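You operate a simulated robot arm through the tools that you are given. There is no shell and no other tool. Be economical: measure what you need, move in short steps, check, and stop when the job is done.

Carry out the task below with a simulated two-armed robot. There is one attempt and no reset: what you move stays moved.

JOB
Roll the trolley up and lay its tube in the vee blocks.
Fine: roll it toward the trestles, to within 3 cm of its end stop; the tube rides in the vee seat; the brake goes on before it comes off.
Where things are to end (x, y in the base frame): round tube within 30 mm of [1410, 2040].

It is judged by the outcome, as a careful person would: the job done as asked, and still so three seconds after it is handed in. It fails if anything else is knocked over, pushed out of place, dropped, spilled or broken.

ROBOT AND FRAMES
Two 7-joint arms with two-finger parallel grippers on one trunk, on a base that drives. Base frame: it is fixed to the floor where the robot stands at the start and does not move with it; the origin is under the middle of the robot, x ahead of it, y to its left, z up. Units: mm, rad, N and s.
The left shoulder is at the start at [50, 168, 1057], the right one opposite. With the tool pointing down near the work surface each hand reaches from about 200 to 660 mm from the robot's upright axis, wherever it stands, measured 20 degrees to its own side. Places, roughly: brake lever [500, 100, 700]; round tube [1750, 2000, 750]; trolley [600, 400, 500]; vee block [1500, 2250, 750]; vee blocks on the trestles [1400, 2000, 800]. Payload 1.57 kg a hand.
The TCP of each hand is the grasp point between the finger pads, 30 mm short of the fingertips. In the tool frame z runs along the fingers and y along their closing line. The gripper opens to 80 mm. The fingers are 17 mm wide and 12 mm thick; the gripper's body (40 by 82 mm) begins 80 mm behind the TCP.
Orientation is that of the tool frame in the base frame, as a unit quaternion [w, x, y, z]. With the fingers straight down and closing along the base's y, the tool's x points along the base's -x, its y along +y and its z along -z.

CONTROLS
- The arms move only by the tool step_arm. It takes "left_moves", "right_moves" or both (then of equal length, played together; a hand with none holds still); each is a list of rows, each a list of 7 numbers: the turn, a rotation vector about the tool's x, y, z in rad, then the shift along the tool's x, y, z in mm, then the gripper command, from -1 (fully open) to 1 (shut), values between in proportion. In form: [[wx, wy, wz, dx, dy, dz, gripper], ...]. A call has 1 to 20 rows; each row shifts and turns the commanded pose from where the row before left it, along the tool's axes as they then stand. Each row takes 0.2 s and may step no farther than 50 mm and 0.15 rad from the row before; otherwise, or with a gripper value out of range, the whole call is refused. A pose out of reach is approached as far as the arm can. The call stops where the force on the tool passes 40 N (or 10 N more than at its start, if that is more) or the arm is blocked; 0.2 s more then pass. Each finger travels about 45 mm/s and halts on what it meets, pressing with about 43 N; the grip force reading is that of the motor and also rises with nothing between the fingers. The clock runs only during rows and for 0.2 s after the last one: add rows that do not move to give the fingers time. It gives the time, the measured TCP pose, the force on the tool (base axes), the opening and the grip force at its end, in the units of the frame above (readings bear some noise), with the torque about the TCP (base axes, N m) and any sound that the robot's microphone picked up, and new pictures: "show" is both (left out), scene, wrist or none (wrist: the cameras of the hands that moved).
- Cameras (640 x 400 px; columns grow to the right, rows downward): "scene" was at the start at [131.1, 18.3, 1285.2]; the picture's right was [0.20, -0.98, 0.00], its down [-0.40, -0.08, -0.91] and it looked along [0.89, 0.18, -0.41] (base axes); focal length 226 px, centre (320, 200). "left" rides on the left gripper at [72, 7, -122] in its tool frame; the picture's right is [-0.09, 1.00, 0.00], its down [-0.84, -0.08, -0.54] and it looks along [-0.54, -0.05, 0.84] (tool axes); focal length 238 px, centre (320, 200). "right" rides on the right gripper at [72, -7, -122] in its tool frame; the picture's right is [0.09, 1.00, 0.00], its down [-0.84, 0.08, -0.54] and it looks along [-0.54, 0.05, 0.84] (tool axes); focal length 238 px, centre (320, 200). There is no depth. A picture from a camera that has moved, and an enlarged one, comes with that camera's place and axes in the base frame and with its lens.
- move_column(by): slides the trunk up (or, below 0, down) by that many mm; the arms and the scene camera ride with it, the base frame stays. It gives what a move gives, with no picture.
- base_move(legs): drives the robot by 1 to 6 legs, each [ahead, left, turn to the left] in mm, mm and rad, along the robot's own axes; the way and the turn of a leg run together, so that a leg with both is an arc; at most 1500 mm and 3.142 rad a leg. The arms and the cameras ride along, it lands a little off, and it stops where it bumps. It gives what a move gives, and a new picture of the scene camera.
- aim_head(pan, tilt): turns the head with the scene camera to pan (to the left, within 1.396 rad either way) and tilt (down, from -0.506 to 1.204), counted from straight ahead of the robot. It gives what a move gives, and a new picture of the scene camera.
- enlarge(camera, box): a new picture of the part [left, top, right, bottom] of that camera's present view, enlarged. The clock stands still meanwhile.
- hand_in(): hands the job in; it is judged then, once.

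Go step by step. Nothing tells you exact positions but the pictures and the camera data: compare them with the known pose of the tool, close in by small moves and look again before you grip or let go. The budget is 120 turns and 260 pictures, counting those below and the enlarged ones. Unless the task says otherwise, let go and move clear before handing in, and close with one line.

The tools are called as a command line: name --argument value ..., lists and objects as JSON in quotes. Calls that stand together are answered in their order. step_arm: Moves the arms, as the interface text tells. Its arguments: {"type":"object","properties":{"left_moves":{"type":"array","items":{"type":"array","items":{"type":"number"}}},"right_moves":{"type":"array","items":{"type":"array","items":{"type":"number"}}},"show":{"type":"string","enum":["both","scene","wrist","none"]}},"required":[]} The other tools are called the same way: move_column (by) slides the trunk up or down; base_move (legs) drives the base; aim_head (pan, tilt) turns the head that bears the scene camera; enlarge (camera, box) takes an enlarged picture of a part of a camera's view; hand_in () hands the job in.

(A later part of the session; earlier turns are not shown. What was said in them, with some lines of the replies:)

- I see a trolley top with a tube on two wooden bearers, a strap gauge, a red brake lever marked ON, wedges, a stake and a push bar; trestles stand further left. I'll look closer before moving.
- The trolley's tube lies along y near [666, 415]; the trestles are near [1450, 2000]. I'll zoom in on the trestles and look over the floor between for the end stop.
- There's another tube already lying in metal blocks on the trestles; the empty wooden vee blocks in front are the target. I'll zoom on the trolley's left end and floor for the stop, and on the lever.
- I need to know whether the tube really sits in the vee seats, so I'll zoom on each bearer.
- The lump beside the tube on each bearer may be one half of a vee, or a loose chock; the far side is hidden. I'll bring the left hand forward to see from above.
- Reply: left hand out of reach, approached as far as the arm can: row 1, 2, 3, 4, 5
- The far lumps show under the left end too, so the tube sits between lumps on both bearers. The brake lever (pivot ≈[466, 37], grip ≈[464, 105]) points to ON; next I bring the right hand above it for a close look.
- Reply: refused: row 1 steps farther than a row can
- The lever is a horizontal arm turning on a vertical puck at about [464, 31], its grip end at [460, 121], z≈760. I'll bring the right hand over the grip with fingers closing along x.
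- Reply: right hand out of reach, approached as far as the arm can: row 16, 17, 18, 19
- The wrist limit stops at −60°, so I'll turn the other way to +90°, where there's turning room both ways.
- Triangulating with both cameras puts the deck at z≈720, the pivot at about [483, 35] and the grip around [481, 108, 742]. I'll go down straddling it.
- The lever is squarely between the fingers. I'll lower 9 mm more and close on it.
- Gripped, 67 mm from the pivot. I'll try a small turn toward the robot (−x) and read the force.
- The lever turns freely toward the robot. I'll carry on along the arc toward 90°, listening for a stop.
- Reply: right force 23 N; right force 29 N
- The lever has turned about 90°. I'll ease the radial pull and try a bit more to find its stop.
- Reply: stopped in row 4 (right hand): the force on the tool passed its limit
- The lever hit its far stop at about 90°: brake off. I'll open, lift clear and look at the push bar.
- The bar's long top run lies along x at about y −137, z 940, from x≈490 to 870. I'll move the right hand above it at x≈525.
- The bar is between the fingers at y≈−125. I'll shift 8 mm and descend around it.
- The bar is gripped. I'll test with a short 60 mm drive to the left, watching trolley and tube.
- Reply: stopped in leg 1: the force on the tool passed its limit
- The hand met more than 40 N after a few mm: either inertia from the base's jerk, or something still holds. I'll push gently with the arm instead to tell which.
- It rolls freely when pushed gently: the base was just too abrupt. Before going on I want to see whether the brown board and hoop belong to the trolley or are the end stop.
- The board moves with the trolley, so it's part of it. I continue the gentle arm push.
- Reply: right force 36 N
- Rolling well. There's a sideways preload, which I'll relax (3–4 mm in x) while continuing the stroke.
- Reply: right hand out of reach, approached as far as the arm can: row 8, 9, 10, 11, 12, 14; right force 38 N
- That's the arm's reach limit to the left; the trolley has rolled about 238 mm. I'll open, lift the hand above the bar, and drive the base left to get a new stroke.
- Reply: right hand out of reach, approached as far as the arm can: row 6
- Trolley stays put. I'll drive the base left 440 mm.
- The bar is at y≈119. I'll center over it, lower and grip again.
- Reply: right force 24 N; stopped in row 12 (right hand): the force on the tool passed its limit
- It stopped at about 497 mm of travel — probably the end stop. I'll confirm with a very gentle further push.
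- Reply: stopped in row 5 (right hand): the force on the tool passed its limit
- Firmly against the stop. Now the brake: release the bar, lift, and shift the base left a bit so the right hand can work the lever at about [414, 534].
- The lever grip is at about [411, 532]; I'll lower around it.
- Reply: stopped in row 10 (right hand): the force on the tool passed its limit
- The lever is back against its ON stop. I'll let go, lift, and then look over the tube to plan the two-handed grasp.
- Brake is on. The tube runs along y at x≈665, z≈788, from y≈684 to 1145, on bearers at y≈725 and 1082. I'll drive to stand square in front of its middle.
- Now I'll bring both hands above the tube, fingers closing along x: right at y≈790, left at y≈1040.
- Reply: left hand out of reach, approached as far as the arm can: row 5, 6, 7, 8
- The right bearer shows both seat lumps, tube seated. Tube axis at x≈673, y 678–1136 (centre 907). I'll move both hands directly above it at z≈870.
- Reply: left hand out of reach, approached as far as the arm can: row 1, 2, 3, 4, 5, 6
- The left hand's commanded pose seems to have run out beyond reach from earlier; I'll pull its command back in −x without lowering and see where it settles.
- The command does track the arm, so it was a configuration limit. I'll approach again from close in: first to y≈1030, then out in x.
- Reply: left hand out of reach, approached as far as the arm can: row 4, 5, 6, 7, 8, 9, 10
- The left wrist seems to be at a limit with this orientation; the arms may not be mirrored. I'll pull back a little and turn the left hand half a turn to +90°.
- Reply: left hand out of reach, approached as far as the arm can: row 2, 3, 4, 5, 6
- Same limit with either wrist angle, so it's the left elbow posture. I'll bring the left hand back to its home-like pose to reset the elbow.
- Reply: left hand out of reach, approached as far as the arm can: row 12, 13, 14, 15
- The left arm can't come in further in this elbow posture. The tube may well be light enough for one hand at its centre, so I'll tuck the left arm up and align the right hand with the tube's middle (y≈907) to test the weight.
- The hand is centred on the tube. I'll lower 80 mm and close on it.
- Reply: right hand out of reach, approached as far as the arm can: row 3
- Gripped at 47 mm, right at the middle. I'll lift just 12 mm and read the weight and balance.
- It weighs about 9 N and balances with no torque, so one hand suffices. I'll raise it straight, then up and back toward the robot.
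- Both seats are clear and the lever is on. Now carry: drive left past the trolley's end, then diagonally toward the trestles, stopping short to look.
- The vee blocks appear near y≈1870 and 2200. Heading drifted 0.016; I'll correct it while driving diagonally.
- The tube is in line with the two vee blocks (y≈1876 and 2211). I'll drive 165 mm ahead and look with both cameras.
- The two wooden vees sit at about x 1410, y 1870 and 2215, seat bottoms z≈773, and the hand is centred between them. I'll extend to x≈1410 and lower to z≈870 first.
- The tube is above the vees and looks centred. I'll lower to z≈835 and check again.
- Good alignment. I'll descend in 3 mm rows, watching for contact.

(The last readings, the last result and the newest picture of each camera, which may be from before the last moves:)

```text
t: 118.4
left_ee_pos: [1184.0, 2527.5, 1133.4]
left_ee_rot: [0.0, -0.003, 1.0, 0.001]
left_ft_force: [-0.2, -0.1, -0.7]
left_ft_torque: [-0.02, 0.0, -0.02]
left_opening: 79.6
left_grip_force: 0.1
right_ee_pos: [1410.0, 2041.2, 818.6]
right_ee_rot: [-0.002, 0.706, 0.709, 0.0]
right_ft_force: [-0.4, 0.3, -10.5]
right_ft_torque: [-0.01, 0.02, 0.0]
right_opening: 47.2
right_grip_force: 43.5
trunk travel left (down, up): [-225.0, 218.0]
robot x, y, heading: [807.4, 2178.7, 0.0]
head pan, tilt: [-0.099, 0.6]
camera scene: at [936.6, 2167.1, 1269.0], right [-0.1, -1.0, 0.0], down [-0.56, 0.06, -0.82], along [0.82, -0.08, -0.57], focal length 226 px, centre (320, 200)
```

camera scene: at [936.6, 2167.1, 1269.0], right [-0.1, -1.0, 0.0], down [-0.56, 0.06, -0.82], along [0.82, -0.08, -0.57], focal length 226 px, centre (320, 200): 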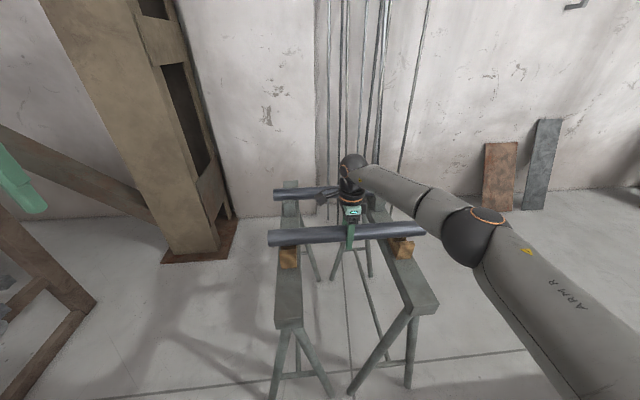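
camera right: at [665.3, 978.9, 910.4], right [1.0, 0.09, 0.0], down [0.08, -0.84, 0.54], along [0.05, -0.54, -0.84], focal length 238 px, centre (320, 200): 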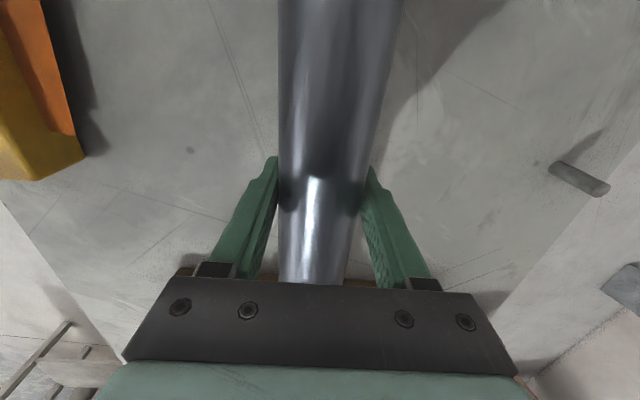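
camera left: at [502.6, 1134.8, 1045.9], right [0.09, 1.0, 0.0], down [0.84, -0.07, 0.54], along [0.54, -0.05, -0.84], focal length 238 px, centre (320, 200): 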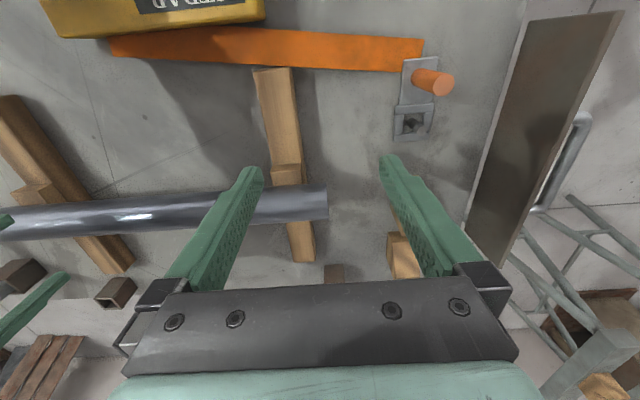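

step_arm --right_moves '[[0, 0, 0, 0, 0, 2, 1], [0, 0, 0, 0, 0, 2, 1], [0, 0, 0, 0, 0, 2, 1], [0, 0, 0, 0, 0, 2, 1], [0, 0, 0, 0, 0, 0, 1]]' --show "none"

enlarge --camera "scene" --box '[255, 190, 435, 290]'

```text
t: 119.6
left_ee_pos: [1183.8, 2528.1, 1133.1]
left_ee_rot: [0.001, -0.003, 1.0, 0.001]
left_ft_force: [0.1, -0.8, -0.8]
left_ft_torque: [0.01, 0.01, -0.02]
left_opening: 80.0
left_grip_force: 0.0
right_ee_pos: [1409.1, 2042.2, 809.3]
right_ee_rot: [-0.003, 0.706, 0.708, -0.001]
right_ft_force: [0.2, -0.1, -10.0]
right_ft_torque: [0.0, 0.03, 0.03]
right_opening: 47.2
right_grip_force: 42.7
trunk travel left (down, up): [-225.0, 218.0]
robot x, y, heading: [806.5, 2175.9, 0.003]
head pan, tilt: [-0.099, 0.6]
```

```text
3.56 times, centred on (345, 240) of scene
camera zoom: at [936.6, 2167.1, 1269.0], right [-0.1, -1.0, 0.0], down [-0.56, 0.06, -0.82], along [0.82, -0.08, -0.57], focal length 804 px, centre (231, 58)
```

zoom: 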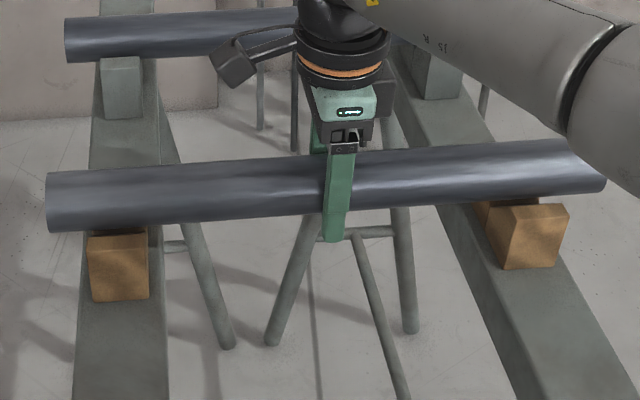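

No contact yet; continuing down gently.

step_arm --right_moves '[[0, 0, 0, 0, 0, 2, 1], [0, 0, 0, 0, 0, 2, 1], [0, 0, 0, 0, 0, 1.5, 1], [0, 0, 0, 0, 0, 1.5, 1], [0, 0, 0, 0, 0, 0, 1]]' --show "none"

```text
t: 120.8
left_ee_pos: [1184.2, 2527.3, 1133.4]
left_ee_rot: [0.0, -0.003, 1.0, 0.001]
left_ft_force: [-0.4, 0.0, -0.3]
left_ft_torque: [0.01, 0.01, 0.0]
left_opening: 80.0
left_grip_force: 0.0
right_ee_pos: [1410.4, 2042.3, 802.2]
right_ee_rot: [-0.002, 0.706, 0.709, 0.0]
right_ft_force: [0.1, -0.7, -9.8]
right_ft_torque: [0.06, 0.02, 0.0]
right_opening: 47.2
right_grip_force: 43.1
trunk travel left (down, up): [-225.0, 218.0]
robot x, y, heading: [804.1, 2176.0, -0.002]
head pan, tilt: [-0.099, 0.6]
```

step_arm --right_moves '[[0, 0, 0, 0, 0, 1.5, 1], [0, 0, 0, 0, 0, 1.5, 1], [0, 0, 0, 0, 0, 1.5, 1], [0, 0, 0, 0, 0, 1.5, 1], [0, 0, 0, 0, 0, 0, 1]]' --show "none"

enlarge --camera "scene" --box '[255, 190, 435, 290]'

```text
t: 122.0
left_ee_pos: [1182.8, 2527.7, 1133.6]
left_ee_rot: [0.002, -0.003, 1.0, 0.0]
left_ft_force: [-0.6, -0.9, 0.3]
left_ft_torque: [0.0, 0.02, 0.01]
left_opening: 79.8
left_grip_force: 0.1
right_ee_pos: [1411.2, 2040.3, 799.2]
right_ee_rot: [0.002, 0.706, 0.708, 0.004]
right_ft_force: [6.1, -3.1, 16.7]
right_ft_torque: [-0.56, 0.04, -0.54]
right_opening: 47.5
right_grip_force: 42.8
trunk travel left (down, up): [-225.0, 218.0]
robot x, y, heading: [807.8, 2181.6, 0.004]
head pan, tilt: [-0.099, 0.6]
```

```text
3.56 times, centred on (345, 240) of scene
camera zoom: at [934.5, 2167.6, 1269.5], right [-0.1, -1.0, 0.0], down [-0.56, 0.06, -0.83], along [0.82, -0.08, -0.56], focal length 804 px, centre (231, 58)
```

zoom: 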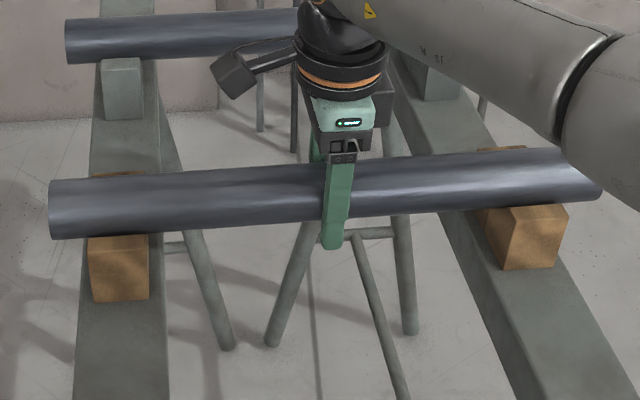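

Contact: the vees now carry the tube (upward 27 N net), with lips visible front and back. I'll ease the press by a millimetre, then open.

step_arm --right_moves '[[0, 0, 0, 0, 0.7, -1, 1], [0, 0, 0, 0, 0.3, -0.5, 1], [0, 0, 0, 0, 0, 0, 0.3], [0, 0, 0, 0, 0, 0, -0.25], [0, 0, 0, 0, 0, 0, -0.4], [0, 0, 0, 0, 0, 0, -0.4], [0, 0, 0, 0, 0, 0, -0.4]]' --show "both"

enlarge --camera "scene" --box '[255, 190, 435, 290]'

```text
t: 123.6
left_ee_pos: [1183.2, 2527.7, 1132.4]
left_ee_rot: [0.002, -0.004, 1.0, 0.0]
left_ft_force: [-0.3, 0.0, -0.3]
left_ft_torque: [0.04, -0.02, -0.03]
left_opening: 80.1
left_grip_force: 0.1
right_ee_pos: [1410.5, 2041.9, 798.3]
right_ee_rot: [-0.003, 0.707, 0.707, 0.001]
right_ft_force: [-0.2, 0.7, 0.2]
right_ft_torque: [-0.04, -0.02, -0.02]
right_opening: 55.8
right_grip_force: 0.0
trunk travel left (down, up): [-225.0, 218.0]
robot x, y, heading: [806.5, 2179.0, -0.0]
head pan, tilt: [-0.099, 0.6]
camera scene: at [935.6, 2167.3, 1269.1], right [-0.1, -1.0, 0.0], down [-0.56, 0.06, -0.83], along [0.82, -0.08, -0.56], focal length 226 px, centre (320, 200)
camera right: at [1404.0, 2114.5, 920.8], right [1.0, 0.1, 0.0], down [0.08, -0.84, 0.54], along [0.05, -0.54, -0.84], focal length 238 px, centre (320, 200)
```

scene: 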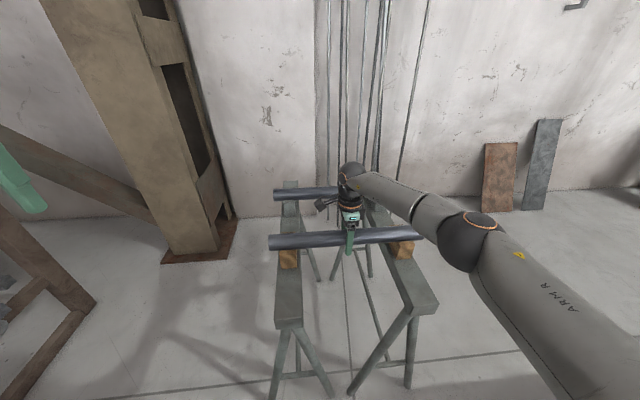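
right: 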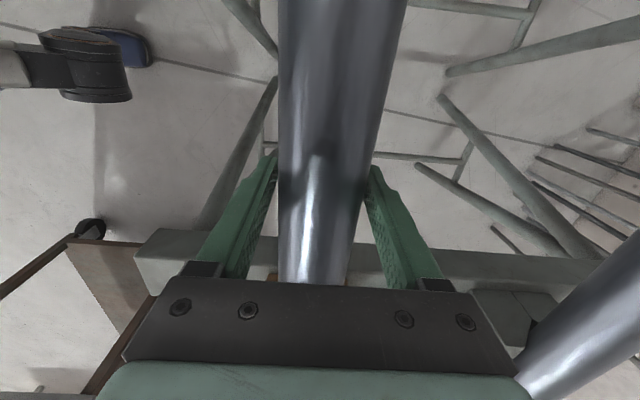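

```text
3.56 times, centred on (345, 240) of scene
camera zoom: at [935.6, 2167.3, 1269.1], right [-0.1, -1.0, 0.0], down [-0.56, 0.06, -0.83], along [0.82, -0.08, -0.56], focal length 804 px, centre (231, 58)
```

zoom: 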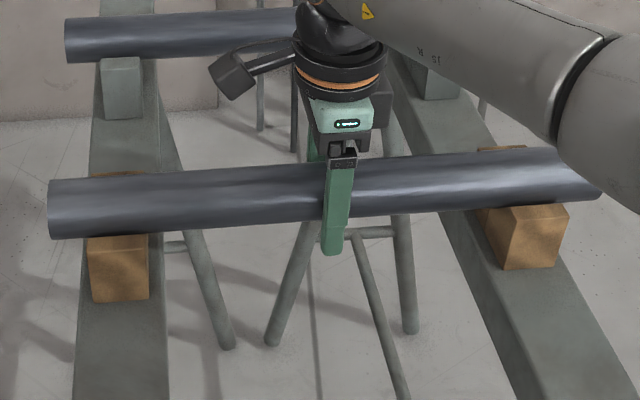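

The tube stays put in the vees with the hand free. I'll open fully, raise straight up, and check the result.

step_arm --right_moves '[[0, 0, 0, 0, 0, 0, -1], [0, 0, 0, 0, 0, 0, -1], [0, 0, 0, 0, 0, -20, -1], [0, 0, 0, 0, 0, -30, -1], [0, 0, 0, 0, 0, -40, -1], [0, 0, 0, 0, -30, -35, -1], [0, 0, 0, 0, -40, -20, -1], [0, 0, 0, 0, -40, 0, -1], [0, 0, 0, 0, -40, 0, -1], [0, 0, 0, 0, -40, 0, -1]]' --show "both"

enlarge --camera "scene" --box '[255, 180, 455, 290]'

```text
t: 125.8
left_ee_pos: [1182.5, 2526.9, 1133.3]
left_ee_rot: [0.002, -0.003, 1.0, 0.002]
left_ft_force: [0.0, -0.2, -0.4]
left_ft_torque: [0.0, 0.01, -0.01]
left_opening: 79.9
left_grip_force: 0.0
right_ee_pos: [1218.7, 2039.1, 943.9]
right_ee_rot: [-0.002, 0.707, 0.707, 0.001]
right_ft_force: [-0.5, -0.9, -0.4]
right_ft_torque: [-0.02, 0.02, 0.04]
right_opening: 80.0
right_grip_force: 0.1
trunk travel left (down, up): [-225.0, 218.0]
robot x, y, heading: [806.1, 2174.0, 0.005]
head pan, tilt: [-0.099, 0.6]
camera scene: at [935.4, 2167.2, 1269.1], right [-0.1, -1.0, 0.0], down [-0.56, 0.06, -0.83], along [0.82, -0.08, -0.56], focal length 226 px, centre (320, 200)
camera right: at [1212.8, 2111.5, 1066.3], right [1.0, 0.09, 0.0], down [0.08, -0.84, 0.54], along [0.05, -0.54, -0.84], focal length 238 px, centre (320, 200)
```

scene: 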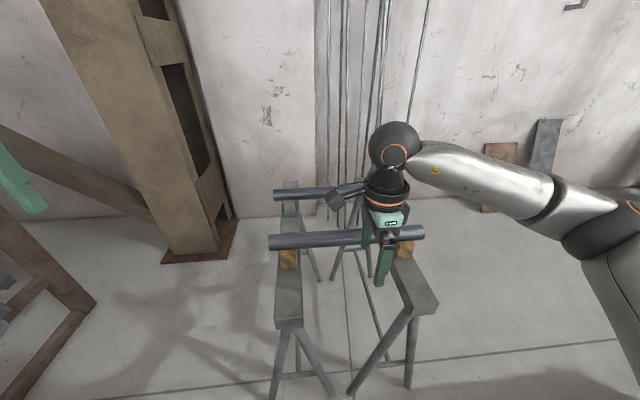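
right: 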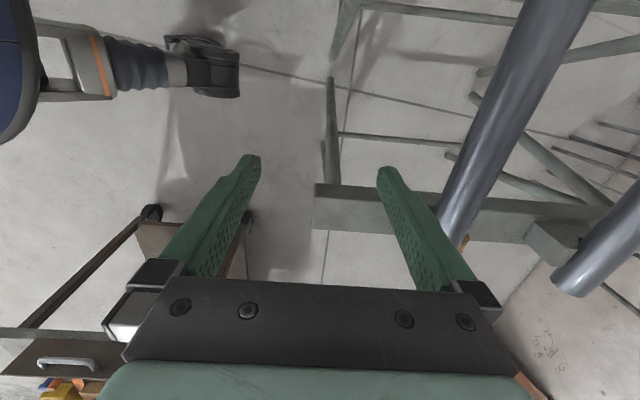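

```text
3.20 times, centred on (355, 235) of scene
camera zoom: at [935.4, 2167.2, 1269.1], right [-0.1, -1.0, 0.0], down [-0.56, 0.06, -0.83], along [0.82, -0.08, -0.56], focal length 723 px, centre (208, 88)
```

zoom: 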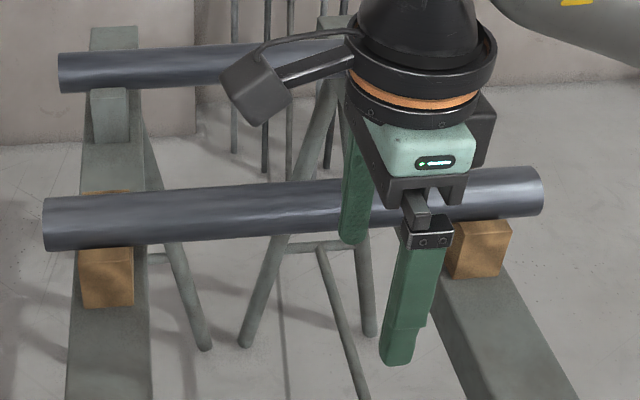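

The tube rests in both vees, hands clear. One last look back at the trolley.

aim_head --pan -1.39 --tilt 0.5

```text
t: 127.2
left_ee_pos: [1183.8, 2528.0, 1131.8]
left_ee_rot: [0.001, -0.003, 1.0, 0.0]
left_ft_force: [0.4, -0.4, 0.0]
left_ft_torque: [0.02, 0.0, 0.04]
left_opening: 79.7
left_grip_force: 0.0
right_ee_pos: [1218.4, 2039.1, 943.8]
right_ee_rot: [-0.002, 0.706, 0.708, 0.001]
right_ft_force: [0.0, -0.8, 0.0]
right_ft_torque: [-0.03, -0.01, 0.0]
right_opening: 80.0
right_grip_force: 0.1
trunk travel left (down, up): [-225.0, 218.0]
robot x, y, heading: [808.1, 2172.7, -0.0]
head pan, tilt: [-1.389, 0.499]
camera scene: at [864.2, 2086.5, 1278.2], right [-0.98, -0.18, 0.0], down [-0.09, 0.47, -0.88], along [0.16, -0.86, -0.48], focal length 226 px, centre (320, 200)
```

scene: 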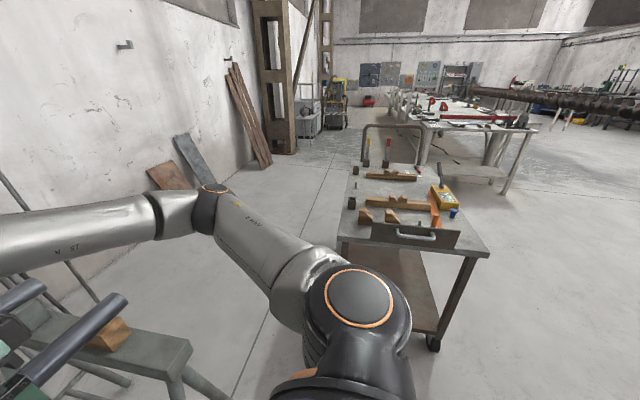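

The trolley stands undisturbed with everything on it in place, and the tube is in the vees. Handing in.

hand_in

```text
The job is handed in.
```

The trolley's tube now lies in the two wooden vee blocks, with its centre at about [1410, 2041] by the hand's reading when I let go. I rolled the trolley about 497 mm until it met its end stop, and put the brake lever back to ON before lifting the tube off. The tube weighed only about 9 N, so I carried it with the right hand alone. The last pictures showed it resting in both vees and nothing on the trolley disturbed.
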